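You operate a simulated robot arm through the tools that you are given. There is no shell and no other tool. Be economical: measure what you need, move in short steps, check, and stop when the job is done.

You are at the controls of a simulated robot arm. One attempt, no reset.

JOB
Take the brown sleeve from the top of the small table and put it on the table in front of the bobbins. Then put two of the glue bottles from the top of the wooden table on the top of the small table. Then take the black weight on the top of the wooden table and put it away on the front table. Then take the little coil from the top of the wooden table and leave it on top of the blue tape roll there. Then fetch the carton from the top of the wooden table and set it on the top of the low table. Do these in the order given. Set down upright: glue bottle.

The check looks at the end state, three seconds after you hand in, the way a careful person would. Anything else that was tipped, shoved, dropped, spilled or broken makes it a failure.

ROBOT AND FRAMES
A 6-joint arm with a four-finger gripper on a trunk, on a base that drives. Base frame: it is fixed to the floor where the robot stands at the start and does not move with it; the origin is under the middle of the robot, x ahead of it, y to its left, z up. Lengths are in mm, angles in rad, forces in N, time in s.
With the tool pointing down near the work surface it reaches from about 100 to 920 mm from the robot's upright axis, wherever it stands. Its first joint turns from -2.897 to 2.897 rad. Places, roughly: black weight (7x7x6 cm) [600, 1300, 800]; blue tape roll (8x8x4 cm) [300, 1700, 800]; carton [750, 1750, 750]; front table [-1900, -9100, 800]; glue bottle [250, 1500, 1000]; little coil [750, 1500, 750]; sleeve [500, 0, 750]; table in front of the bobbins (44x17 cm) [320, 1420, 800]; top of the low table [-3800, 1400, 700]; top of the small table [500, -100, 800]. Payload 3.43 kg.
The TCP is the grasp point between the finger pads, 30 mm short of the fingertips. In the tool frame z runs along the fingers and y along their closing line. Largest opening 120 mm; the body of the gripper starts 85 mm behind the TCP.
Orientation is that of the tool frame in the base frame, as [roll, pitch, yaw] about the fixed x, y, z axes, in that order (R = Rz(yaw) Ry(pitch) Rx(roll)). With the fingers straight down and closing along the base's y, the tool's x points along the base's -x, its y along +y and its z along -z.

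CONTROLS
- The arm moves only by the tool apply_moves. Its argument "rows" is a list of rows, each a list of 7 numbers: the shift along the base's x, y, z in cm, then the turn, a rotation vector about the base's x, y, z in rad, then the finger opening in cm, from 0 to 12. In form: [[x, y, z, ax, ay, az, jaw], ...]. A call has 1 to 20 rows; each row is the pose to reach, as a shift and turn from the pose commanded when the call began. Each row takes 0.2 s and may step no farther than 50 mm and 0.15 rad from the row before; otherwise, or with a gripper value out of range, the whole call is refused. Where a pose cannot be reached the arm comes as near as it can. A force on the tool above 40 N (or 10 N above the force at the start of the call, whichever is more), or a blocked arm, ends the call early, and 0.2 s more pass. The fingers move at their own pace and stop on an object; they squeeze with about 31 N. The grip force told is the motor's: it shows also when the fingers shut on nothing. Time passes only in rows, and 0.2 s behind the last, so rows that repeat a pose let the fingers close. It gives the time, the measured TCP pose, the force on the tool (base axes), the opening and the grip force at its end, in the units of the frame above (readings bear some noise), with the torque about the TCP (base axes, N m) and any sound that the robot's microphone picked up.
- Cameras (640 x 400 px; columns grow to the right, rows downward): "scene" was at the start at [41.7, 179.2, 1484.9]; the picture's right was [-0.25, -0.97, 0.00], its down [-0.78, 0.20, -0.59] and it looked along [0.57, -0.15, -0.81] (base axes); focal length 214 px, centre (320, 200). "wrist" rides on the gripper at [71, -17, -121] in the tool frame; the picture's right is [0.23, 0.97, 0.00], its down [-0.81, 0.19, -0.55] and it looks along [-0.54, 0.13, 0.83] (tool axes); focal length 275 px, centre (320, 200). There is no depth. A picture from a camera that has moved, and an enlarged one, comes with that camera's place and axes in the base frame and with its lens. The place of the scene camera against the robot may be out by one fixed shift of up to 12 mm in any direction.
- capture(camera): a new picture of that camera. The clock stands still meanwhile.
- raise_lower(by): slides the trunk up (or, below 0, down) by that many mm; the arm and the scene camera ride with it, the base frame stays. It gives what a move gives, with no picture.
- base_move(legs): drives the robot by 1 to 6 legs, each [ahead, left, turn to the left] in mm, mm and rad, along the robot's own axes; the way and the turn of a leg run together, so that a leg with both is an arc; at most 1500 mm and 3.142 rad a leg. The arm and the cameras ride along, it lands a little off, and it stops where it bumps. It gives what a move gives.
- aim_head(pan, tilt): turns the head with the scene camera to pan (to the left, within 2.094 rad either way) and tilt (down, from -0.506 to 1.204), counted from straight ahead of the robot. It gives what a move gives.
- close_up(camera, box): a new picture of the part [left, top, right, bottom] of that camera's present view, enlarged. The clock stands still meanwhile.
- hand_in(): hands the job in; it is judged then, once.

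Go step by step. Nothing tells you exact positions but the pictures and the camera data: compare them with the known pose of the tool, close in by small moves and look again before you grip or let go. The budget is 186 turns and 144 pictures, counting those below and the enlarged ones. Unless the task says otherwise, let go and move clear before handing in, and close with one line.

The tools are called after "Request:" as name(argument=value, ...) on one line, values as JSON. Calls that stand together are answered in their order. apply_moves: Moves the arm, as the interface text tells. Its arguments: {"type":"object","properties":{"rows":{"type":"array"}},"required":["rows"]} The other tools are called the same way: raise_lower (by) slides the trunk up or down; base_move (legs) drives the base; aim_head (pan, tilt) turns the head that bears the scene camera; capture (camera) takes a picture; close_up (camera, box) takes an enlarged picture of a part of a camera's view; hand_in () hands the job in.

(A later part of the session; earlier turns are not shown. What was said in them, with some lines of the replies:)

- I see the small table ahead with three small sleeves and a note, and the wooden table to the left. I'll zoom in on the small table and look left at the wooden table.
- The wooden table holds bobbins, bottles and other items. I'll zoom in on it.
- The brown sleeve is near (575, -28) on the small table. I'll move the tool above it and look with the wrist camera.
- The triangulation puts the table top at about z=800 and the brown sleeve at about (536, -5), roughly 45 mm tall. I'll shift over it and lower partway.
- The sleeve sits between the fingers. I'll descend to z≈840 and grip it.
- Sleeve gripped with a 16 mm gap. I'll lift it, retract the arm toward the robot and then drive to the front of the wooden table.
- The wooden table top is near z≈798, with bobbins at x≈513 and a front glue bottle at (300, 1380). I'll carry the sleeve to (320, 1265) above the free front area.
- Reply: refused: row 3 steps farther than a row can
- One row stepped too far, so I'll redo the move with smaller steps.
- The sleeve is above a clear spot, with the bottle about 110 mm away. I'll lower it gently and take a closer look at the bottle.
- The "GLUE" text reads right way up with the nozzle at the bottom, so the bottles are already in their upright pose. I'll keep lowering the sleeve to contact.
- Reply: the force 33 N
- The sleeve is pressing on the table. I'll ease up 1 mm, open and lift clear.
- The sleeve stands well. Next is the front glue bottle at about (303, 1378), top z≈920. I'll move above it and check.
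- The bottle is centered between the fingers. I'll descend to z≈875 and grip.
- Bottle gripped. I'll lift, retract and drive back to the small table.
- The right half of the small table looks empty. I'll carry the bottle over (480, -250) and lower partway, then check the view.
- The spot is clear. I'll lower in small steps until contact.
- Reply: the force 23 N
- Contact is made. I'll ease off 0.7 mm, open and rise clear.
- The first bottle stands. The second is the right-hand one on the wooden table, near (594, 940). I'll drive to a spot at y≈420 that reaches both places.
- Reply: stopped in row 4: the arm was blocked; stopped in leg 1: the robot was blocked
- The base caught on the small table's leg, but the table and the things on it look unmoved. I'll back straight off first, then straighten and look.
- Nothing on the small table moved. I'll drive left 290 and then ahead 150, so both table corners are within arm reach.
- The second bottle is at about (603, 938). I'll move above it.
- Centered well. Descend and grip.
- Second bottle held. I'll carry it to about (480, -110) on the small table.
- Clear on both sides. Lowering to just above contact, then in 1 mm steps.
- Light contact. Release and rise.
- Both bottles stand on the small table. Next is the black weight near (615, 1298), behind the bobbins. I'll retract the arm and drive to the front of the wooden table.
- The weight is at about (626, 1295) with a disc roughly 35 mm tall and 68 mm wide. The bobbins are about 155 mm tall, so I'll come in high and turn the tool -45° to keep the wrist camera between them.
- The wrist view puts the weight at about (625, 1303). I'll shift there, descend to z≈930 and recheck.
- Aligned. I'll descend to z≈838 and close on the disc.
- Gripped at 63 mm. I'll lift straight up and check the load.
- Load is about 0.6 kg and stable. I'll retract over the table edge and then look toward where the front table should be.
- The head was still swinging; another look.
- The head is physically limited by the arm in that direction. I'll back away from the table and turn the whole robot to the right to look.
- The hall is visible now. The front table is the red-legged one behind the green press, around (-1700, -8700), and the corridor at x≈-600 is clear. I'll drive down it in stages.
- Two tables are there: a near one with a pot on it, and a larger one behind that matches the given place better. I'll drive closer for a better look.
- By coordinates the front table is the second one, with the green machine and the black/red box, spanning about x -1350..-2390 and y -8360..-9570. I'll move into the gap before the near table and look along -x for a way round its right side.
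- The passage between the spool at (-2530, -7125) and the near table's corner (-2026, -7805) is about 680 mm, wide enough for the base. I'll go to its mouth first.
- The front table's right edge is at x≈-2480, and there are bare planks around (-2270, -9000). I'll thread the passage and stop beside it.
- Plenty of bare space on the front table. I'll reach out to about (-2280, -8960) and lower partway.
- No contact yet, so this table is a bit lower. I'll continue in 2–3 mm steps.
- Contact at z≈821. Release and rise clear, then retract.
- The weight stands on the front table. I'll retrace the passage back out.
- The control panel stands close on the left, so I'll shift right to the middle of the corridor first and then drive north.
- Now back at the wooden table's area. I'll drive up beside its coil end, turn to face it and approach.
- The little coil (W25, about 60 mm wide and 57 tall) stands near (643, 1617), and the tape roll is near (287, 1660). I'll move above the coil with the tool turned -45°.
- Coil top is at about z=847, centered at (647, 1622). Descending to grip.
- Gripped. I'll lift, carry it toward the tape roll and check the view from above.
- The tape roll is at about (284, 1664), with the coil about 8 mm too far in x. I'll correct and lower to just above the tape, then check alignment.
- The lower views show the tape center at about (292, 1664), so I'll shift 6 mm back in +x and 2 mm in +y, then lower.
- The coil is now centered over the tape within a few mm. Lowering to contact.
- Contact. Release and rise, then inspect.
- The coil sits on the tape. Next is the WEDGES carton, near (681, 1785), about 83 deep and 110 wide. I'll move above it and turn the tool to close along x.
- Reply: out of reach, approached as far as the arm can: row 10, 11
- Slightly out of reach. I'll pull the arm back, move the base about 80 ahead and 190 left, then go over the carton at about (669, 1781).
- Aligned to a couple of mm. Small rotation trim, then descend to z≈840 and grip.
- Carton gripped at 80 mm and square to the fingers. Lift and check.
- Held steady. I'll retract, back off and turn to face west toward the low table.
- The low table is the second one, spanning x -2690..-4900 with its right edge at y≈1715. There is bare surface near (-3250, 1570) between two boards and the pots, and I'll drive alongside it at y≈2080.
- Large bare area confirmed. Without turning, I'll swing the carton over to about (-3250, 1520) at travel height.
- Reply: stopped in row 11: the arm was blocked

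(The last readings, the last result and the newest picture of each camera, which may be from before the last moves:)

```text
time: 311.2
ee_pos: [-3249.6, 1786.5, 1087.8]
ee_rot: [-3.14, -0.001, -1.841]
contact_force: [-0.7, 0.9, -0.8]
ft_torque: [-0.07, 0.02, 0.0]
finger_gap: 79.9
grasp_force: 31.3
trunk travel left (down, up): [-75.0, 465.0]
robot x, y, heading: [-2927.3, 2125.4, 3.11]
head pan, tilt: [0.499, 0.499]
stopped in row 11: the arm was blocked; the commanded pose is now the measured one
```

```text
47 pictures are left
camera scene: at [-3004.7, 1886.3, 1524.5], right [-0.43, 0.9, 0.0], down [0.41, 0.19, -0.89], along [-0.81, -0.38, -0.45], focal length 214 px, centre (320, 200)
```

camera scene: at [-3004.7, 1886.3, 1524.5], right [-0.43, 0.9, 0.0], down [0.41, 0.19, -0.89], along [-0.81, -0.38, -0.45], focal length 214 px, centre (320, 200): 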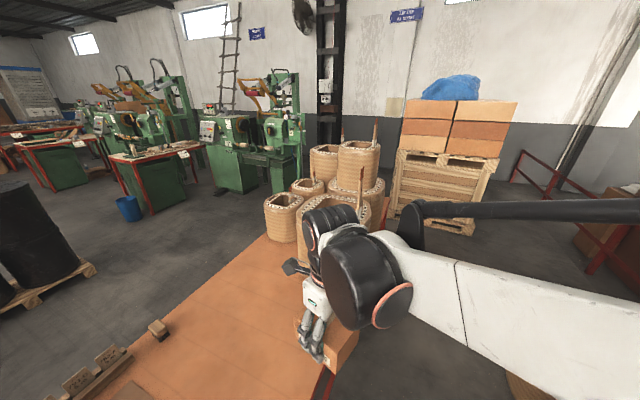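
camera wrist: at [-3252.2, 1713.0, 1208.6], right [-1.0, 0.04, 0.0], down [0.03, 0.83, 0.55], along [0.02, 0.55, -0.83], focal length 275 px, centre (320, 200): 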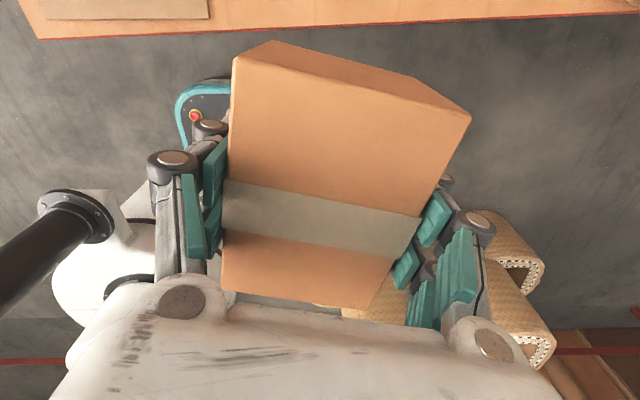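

The arm bumped the robot's own head mast on that side. I'll swing it back to straight ahead and turn the base instead.

Request:
apply_moves(rows=[[0, 4, 0, 0, 0, 0, 6], [0, 8, 0, 0, 0, 0, 6], [0, 12, 0, 0, 0, 0, 6], [-1, 16, 0, 0, 0, 0, 6], [-2, 20, 0, 0, 0, 0, 6], [-2, 24, 0, 0, 0, 0, 6], [-2, 28, 0, 0, 0, 0, 6], [-2, 32, 0, 0, 0, 0, 6], [-2, 36, 0, 0, 0, 0, 6], [-2, 36, 0, 0, 0, 0, 6]])

Request:
aim_head(pan=0.0, tilt=0.7)

Request:
capture(camera="wrist")

```text
time: 313.4
ee_pos: [-3270.2, 2137.4, 1091.4]
ee_rot: [-3.136, -0.001, -1.826]
contact_force: [-0.4, -0.2, -3.1]
ft_torque: [-0.03, 0.0, 0.0]
finger_gap: 79.7
grasp_force: 31.0
trunk travel left (down, up): [-75.0, 465.0]
robot x, y, heading: [-2930.3, 2125.7, 3.107]
head pan, tilt: [0.499, 0.499]
```

```text
time: 314.4
ee_pos: [-3270.0, 2135.8, 1091.4]
ee_rot: [-3.137, 0.0, -1.826]
contact_force: [0.2, -0.2, -3.3]
ft_torque: [0.03, 0.01, 0.01]
finger_gap: 79.6
grasp_force: 30.5
trunk travel left (down, up): [-75.0, 465.0]
robot x, y, heading: [-2926.3, 2129.6, 3.108]
head pan, tilt: [0.0, 0.7]
```

```text
46 pictures are left
camera wrist: at [-3272.3, 2063.6, 1210.9], right [-1.0, 0.02, 0.0], down [0.02, 0.83, 0.55], along [0.02, 0.55, -0.83], focal length 275 px, centre (320, 200)
```

wrist: 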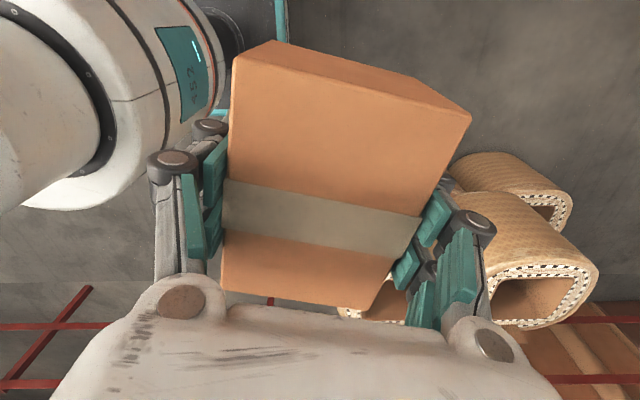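

Request:
base_move(legs=[[0, 0, 1.6], [0, -200, 0]])

Request:
capture(camera="scene")

```text
time: 319.8
ee_pos: [-3129.5, 1784.5, 1089.8]
ee_rot: [-3.138, 0.001, -0.238]
contact_force: [-0.3, 0.1, -3.3]
ft_torque: [-0.03, 0.02, 0.01]
finger_gap: 80.1
grasp_force: 31.2
trunk travel left (down, up): [-75.0, 465.0]
robot x, y, heading: [-3125.2, 2126.9, -1.587]
head pan, tilt: [0.0, 0.7]
```

```text
45 pictures are left
camera scene: at [-2936.8, 2059.2, 1503.6], right [-1.0, 0.01, 0.0], down [0.01, 0.64, -0.76], along [-0.01, -0.76, -0.64], focal length 214 px, centre (320, 200)
```

scene: 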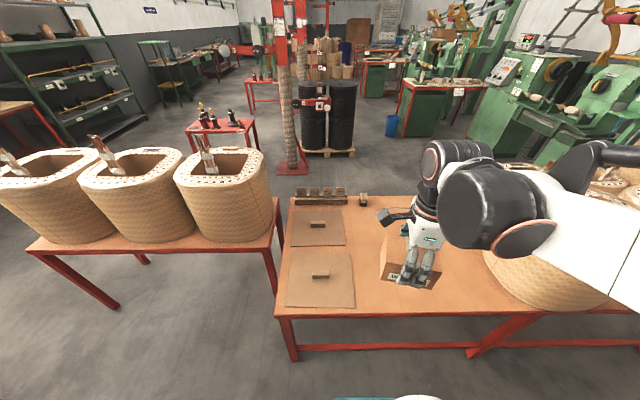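

Facing the table now; bare surface lies right of the boards. I'll carry the carton to about (-3260, 1500) and lower partway.

Request:
apply_moves(rows=[[-2, -4, 0, 0, 0, 0, 6], [-4, -8, 0, 0, 0, 0, 6], [-6, -12, 0, 0, 0, 0, 6], [-8, -16, 0, 0, 0, 0, 6], [-10, -20, 0, 0, 0, 0, 6], [-12, -24, 0, 0, 0, 0, 6], [-13, -28.5, 0, 0, 0, 0, 6], [-13, -28.5, -4.5, 0, 0, 0, 6], [-13, -28.5, -9, 0, 0, 0, 6], [-13, -28.5, -13.5, 0, 0, 0, 6], [-13, -28.5, -18, 0, 0, 0, 6], [-13, -28.5, -22, 0, 0, 0, 6], [-13, -28.5, -26, 0, 0, 0, 6], [-13, -28.5, -26, 0, 0, 0, 6]])

Request:
capture(camera="scene")

Request:
capture(camera="wrist")

```text
time: 322.8
ee_pos: [-3261.6, 1500.2, 829.3]
ee_rot: [-3.138, -0.001, -0.239]
contact_force: [0.6, -0.8, -3.7]
ft_torque: [0.03, 0.02, 0.01]
finger_gap: 79.9
grasp_force: 31.1
trunk travel left (down, up): [-75.0, 465.0]
robot x, y, heading: [-3125.6, 2129.5, -1.583]
head pan, tilt: [0.0, 0.7]
```

```text
44 pictures are left
camera scene: at [-2937.1, 2058.5, 1503.7], right [-1.0, 0.01, 0.0], down [0.01, 0.64, -0.76], along [-0.01, -0.76, -0.64], focal length 214 px, centre (320, 200)
```

scene: 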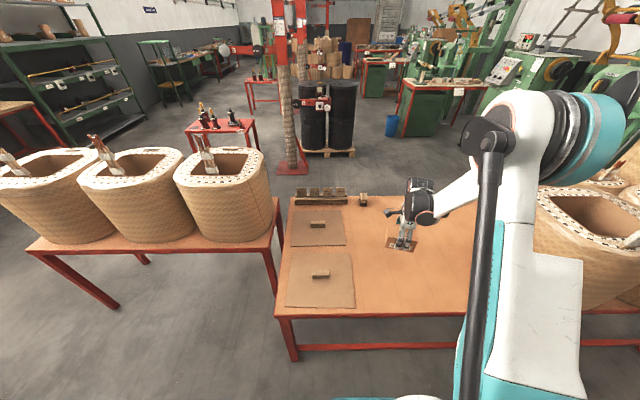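

```text
43 pictures are left
camera wrist: at [-3188.5, 1499.9, 949.3], right [-0.01, -1.0, 0.0], down [-0.83, 0.0, 0.55], along [-0.55, 0.01, -0.83], focal length 275 px, centre (320, 200)
```

wrist: 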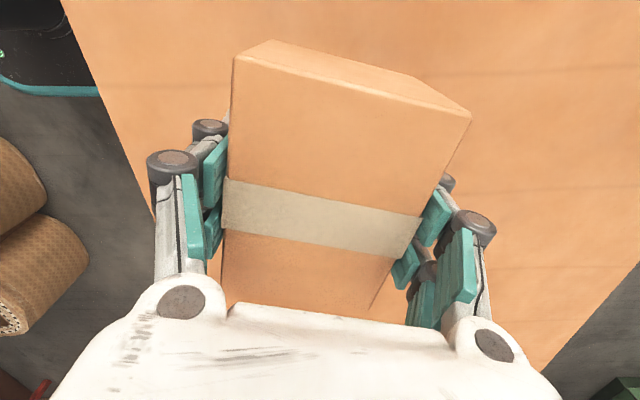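

Request:
apply_moves(rows=[[0, 0, -1, 0, 0, 0, 6], [0, 0, -2, 0, 0, 0, 6], [0, 0, -3, 0, 0, 0, 6], [0, 0, -4, 0, 0, 0, 6], [0, 0, -4.6, 0, 0, 0, 6], [0, 0, -5.2, 0, 0, 0, 6], [0, 0, -5.8, 0, 0, 0, 6], [0, 0, -5.8, 0, 0, 0, 6]])

Request:
close_up(camera="scene", box=[360, 190, 450, 270])

```text
time: 324.6
ee_pos: [-3259.8, 1500.7, 772.4]
ee_rot: [-3.139, 0.0, -0.239]
contact_force: [-0.1, -0.6, -3.4]
ft_torque: [-0.01, 0.02, -0.03]
finger_gap: 79.7
grasp_force: 30.8
trunk travel left (down, up): [-75.0, 465.0]
robot x, y, heading: [-3128.4, 2128.9, -1.582]
head pan, tilt: [0.0, 0.7]
```

```text
5.00 times, centred on (405, 230) of scene
camera zoom: at [-2937.0, 2058.7, 1503.7], right [-1.0, 0.01, 0.0], down [0.01, 0.64, -0.76], along [-0.01, -0.76, -0.64], focal length 1072 px, centre (-105, 50)
```

zoom: 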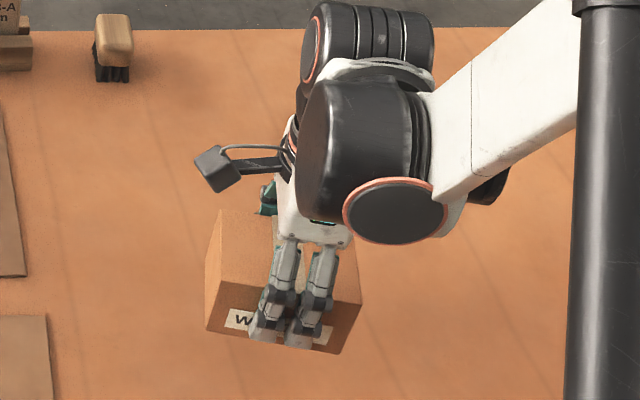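

Still free. Continuing down in small steps.

Request:
apply_moves(rows=[[0, 0, -0.5, 0, 0, 0, 6], [0, 0, -1, 0, 0, 0, 6], [0, 0, -1.5, 0, 0, 0, 6], [0, 0, -2, 0, 0, 0, 6], [0, 0, -2.4, 0, 0, 0, 6], [0, 0, -2.7, 0, 0, 0, 6], [0, 0, -3, 0, 0, 0, 6], [0, 0, -3, 0, 0, 0, 6]])

Request:
apply_moves(rows=[[0, 0, -0.2, 0, 0, 0, 6], [0, 0, -0.4, 0, 0, 0, 6], [0, 0, -0.6, 0, 0, 0, 6], [0, 0, -0.6, 0, 0, 0, 6]])

```text
time: 326.4
ee_pos: [-3259.1, 1500.9, 743.3]
ee_rot: [-3.138, 0.002, -0.24]
contact_force: [-0.3, -1.0, -2.9]
ft_torque: [0.03, 0.01, 0.02]
finger_gap: 80.2
grasp_force: 30.5
trunk travel left (down, up): [-75.0, 465.0]
robot x, y, heading: [-3128.8, 2128.3, -1.592]
head pan, tilt: [0.0, 0.7]
```

```text
time: 327.4
ee_pos: [-3258.9, 1500.0, 736.5]
ee_rot: [-3.138, 0.0, -0.24]
contact_force: [-0.1, 0.6, -3.1]
ft_torque: [0.0, 0.0, 0.0]
finger_gap: 79.8
grasp_force: 31.4
trunk travel left (down, up): [-75.0, 465.0]
robot x, y, heading: [-3130.0, 2128.0, -1.587]
head pan, tilt: [0.0, 0.7]
```

Request:
apply_moves(rows=[[0, 0, -0.3, 0, 0, 0, 6], [0, 0, -0.6, 0, 0, 0, 6], [0, 0, -0.9, 0, 0, 0, 6], [0, 0, -1.2, 0, 0, 0, 6], [0, 0, -1.2, 0, 0, 0, 6]])

Request:
close_up(camera="scene", box=[360, 200, 450, 280])

```text
time: 328.6
ee_pos: [-3260.5, 1500.3, 725.0]
ee_rot: [-3.139, 0.0, -0.239]
contact_force: [0.5, -0.5, -2.6]
ft_torque: [0.01, 0.02, 0.01]
finger_gap: 79.7
grasp_force: 31.0
trunk travel left (down, up): [-75.0, 465.0]
robot x, y, heading: [-3128.3, 2129.6, -1.586]
head pan, tilt: [0.0, 0.7]
```

```text
5.00 times, centred on (405, 240) of scene
camera zoom: at [-2937.0, 2058.8, 1503.7], right [-1.0, 0.01, 0.0], down [0.01, 0.64, -0.76], along [-0.01, -0.76, -0.64], focal length 1072 px, centre (-105, 0)
```

zoom: 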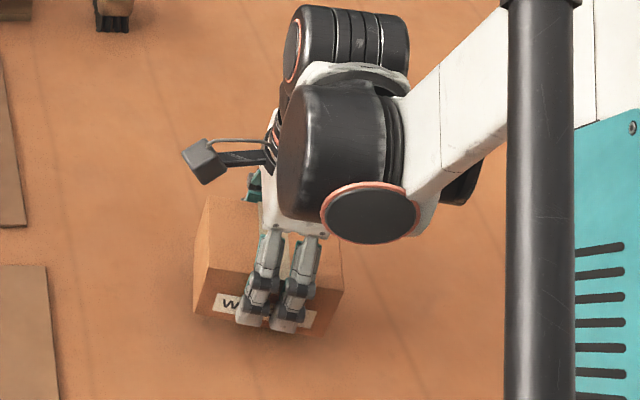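

A contact shadow is forming. A few more mm.

Request:
apply_moves(rows=[[0, 0, -0.25, 0, 0, 0, 6], [0, 0, -0.5, 0, 0, 0, 6], [0, 0, -0.75, 0, 0, 0, 6], [0, 0, -1.0, 0, 0, 0, 6], [0, 0, -1.0, 0, 0, 0, 6]])

Request:
close_up(camera="scene", box=[360, 200, 450, 280])

```text
time: 329.8
ee_pos: [-3260.1, 1499.4, 714.7]
ee_rot: [-3.139, 0.0, -0.239]
contact_force: [-0.3, 0.5, -4.2]
ft_torque: [0.0, 0.03, -0.02]
finger_gap: 80.1
grasp_force: 31.5
trunk travel left (down, up): [-75.0, 465.0]
robot x, y, heading: [-3127.9, 2129.2, -1.583]
head pan, tilt: [0.0, 0.7]
```

```text
5.00 times, centred on (405, 240) of scene
camera zoom: at [-2937.0, 2058.8, 1503.7], right [-1.0, 0.01, 0.0], down [0.01, 0.64, -0.76], along [-0.01, -0.76, -0.64], focal length 1072 px, centre (-105, 0)
```

zoom: 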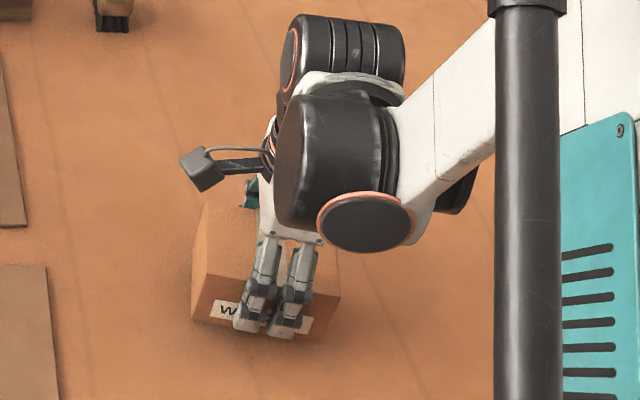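

Request:
apply_moves(rows=[[0, 0, -0.2, 0, 0, 0, 6], [0, 0, -0.4, 0, 0, 0, 6], [0, 0, -0.6, 0, 0, 0, 6], [0, 0, -0.8, 0, 0, 0, 6], [0, 0, -0.8, 0, 0, 0, 6]])

```text
time: 331.0
ee_pos: [-3260.0, 1501.4, 707.3]
ee_rot: [-3.14, 0.0, -0.239]
contact_force: [0.0, 0.0, -2.9]
ft_torque: [-0.03, 0.03, -0.01]
finger_gap: 80.1
grasp_force: 31.2
trunk travel left (down, up): [-75.0, 465.0]
robot x, y, heading: [-3123.8, 2131.5, -1.591]
head pan, tilt: [0.0, 0.7]
```

Request:
apply_moves(rows=[[0, 0, -0.25, 0, 0, 0, 6], [0, 0, -0.5, 0, 0, 0, 6], [0, 0, -0.75, 0, 0, 0, 6], [0, 0, -1.0, 0, 0, 0, 6], [0, 0, -1.0, 0, 0, 0, 6]])

Request:
close_up(camera="scene", box=[360, 200, 450, 280])

```text
time: 332.2
ee_pos: [-3259.9, 1500.7, 698.5]
ee_rot: [-3.14, 0.002, -0.24]
contact_force: [1.2, -5.2, 16.7]
ft_torque: [0.23, -0.1, 0.06]
finger_gap: 80.2
grasp_force: 31.0
trunk travel left (down, up): [-75.0, 465.0]
robot x, y, heading: [-3127.5, 2128.8, -1.585]
head pan, tilt: [0.0, 0.7]
```

```text
5.00 times, centred on (405, 240) of scene
camera zoom: at [-2936.6, 2059.9, 1503.7], right [-1.0, 0.01, 0.0], down [0.01, 0.64, -0.77], along [-0.01, -0.77, -0.64], focal length 1072 px, centre (-105, 0)
```

zoom: 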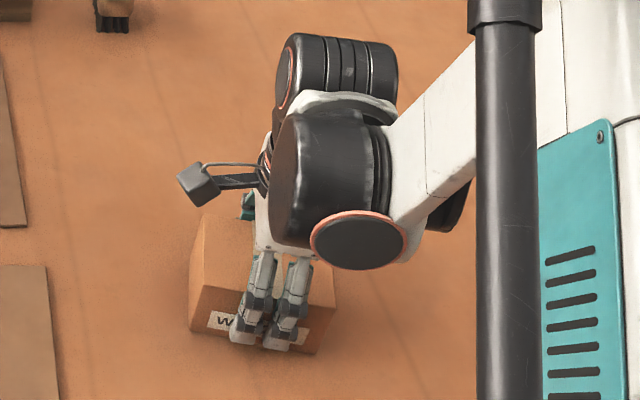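

Contact at z≈698. Release, rise straight up and retract.

Request:
apply_moves(rows=[[0, 0, 0, 0, 0, 0, 8.5], [0, 0, 0, 0, 0, 0, 10.5], [0, 0, 0, 0, 0, 0, 10.5], [0, 0, 4, 0, 0, 0, 10.5], [0, 0, 8, 0, 0, 0, 10.5], [0, 0, 12, 0, 0, 0, 10.5], [0, 0, 16, 0, 0, 0, 10.5], [0, 0, 20, 0, 0, 0, 10.5], [0, 0, 24, 0, 0, 0, 10.5], [0, 0, 28, 0, 0, 0, 10.5], [0, 4, 32, 0, 0, 0, 10.5], [2, 8, 34, 0, 0, 0, 10.5], [4, 12, 34, 0, 0, 0, 10.5], [6, 16, 34, 0, 0, 0, 10.5], [8, 20, 34, 0, 0, 0, 10.5], [8, 20, 34, 0, 0, 0, 10.5]])

Request:
capture(camera="scene")

Request:
close_up(camera="scene", box=[340, 200, 450, 290])

```text
refused: row 11 steps farther than a row can; nothing moved
```

```text
38 pictures are left
camera scene: at [-2936.6, 2059.9, 1503.7], right [-1.0, 0.01, 0.0], down [0.01, 0.64, -0.77], along [-0.01, -0.77, -0.64], focal length 214 px, centre (320, 200)
```

scene: 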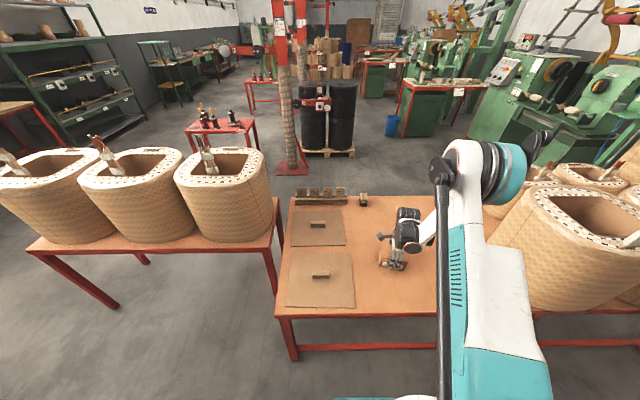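

```text
4.44 times, centred on (395, 245) of scene
camera zoom: at [-2936.6, 2059.9, 1503.7], right [-1.0, 0.01, 0.0], down [0.01, 0.64, -0.77], along [-0.01, -0.77, -0.64], focal length 953 px, centre (-13, 0)
```

zoom: 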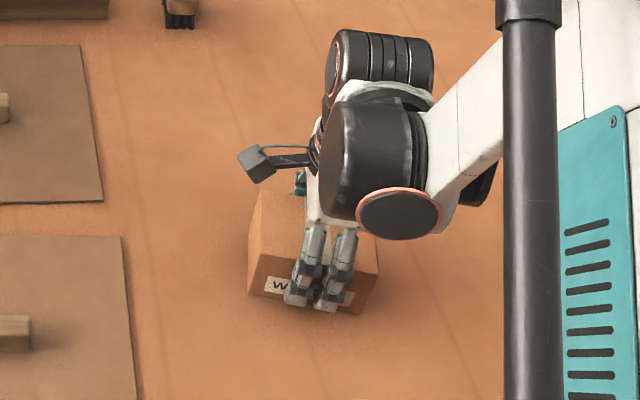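

A step was too long; repeating with shorter ones.

Request:
apply_moves(rows=[[0, 0, 0, 0, 0, 0, 8.5], [0, 0, 0, 0, 0, 0, 10.5], [0, 0, 0, 0, 0, 0, 10.5], [0, 0, 4, 0, 0, 0, 10.5], [0, 0, 8, 0, 0, 0, 10.5], [0, 0, 12, 0, 0, 0, 10.5], [0, 0, 16, 0, 0, 0, 10.5], [0, 0, 20, 0, 0, 0, 10.5], [0, 0, 24, 0, 0, 0, 10.5], [0, 0, 28, 0, 0, 0, 10.5], [0, 3, 31, 0, 0, 0, 10.5], [1, 6, 34, 0, 0, 0, 10.5], [3, 10, 34, 0, 0, 0, 10.5], [5, 14, 34, 0, 0, 0, 10.5], [7, 18, 34, 0, 0, 0, 10.5], [9, 22, 34, 0, 0, 0, 10.5], [9, 22, 34, 0, 0, 0, 10.5]])

Request:
capture(camera="wrist")

Request:
close_up(camera="scene", box=[270, 180, 470, 320])

```text
time: 335.8
ee_pos: [-3167.2, 1721.2, 1040.0]
ee_rot: [-3.139, -0.001, -0.238]
contact_force: [-0.3, 1.1, 0.0]
ft_torque: [-0.05, -0.01, 0.01]
finger_gap: 104.8
grasp_force: 0.1
trunk travel left (down, up): [-75.0, 465.0]
robot x, y, heading: [-3124.4, 2130.8, -1.582]
head pan, tilt: [0.0, 0.7]
```

```text
36 pictures are left
camera wrist: at [-3093.9, 1720.7, 1159.0], right [-0.01, -1.0, 0.0], down [-0.83, 0.0, 0.55], along [-0.55, 0.01, -0.83], focal length 275 px, centre (320, 200)
```

wrist: 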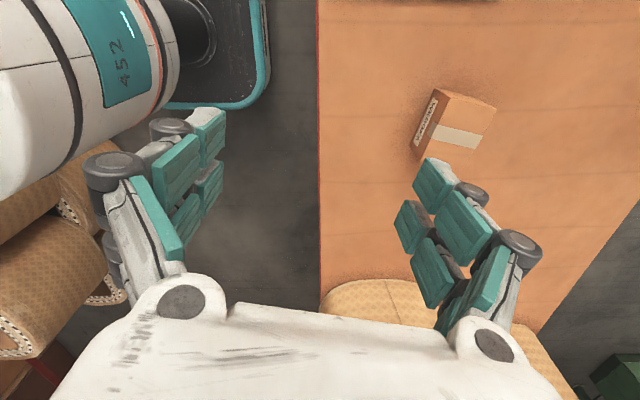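

```text
2.86 times, centred on (370, 250) of scene
camera zoom: at [-2936.7, 2059.9, 1503.7], right [-1.0, 0.01, 0.0], down [0.01, 0.64, -0.77], along [-0.01, -0.77, -0.64], focal length 613 px, centre (177, 57)
```

zoom: 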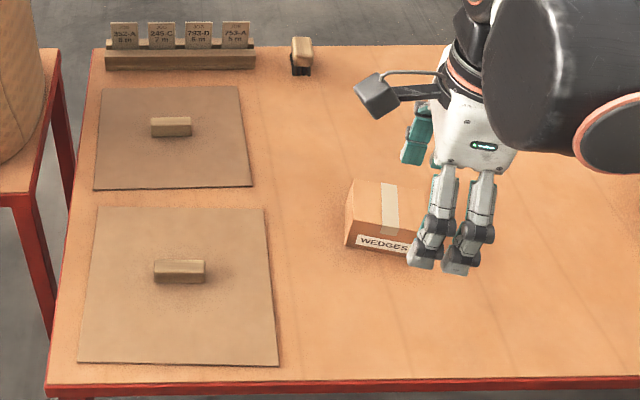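

The carton sits flat on the low table and the gripper is clear, with the other items already seen in place. Handing in.

Request:
hand_in()

```text
The job is handed in.
```

I did all five moves in the order given and handed the job in; no result has come back yet. While driving, the base bumped a leg of the small table once, and pictures taken afterwards showed that nothing there had moved.
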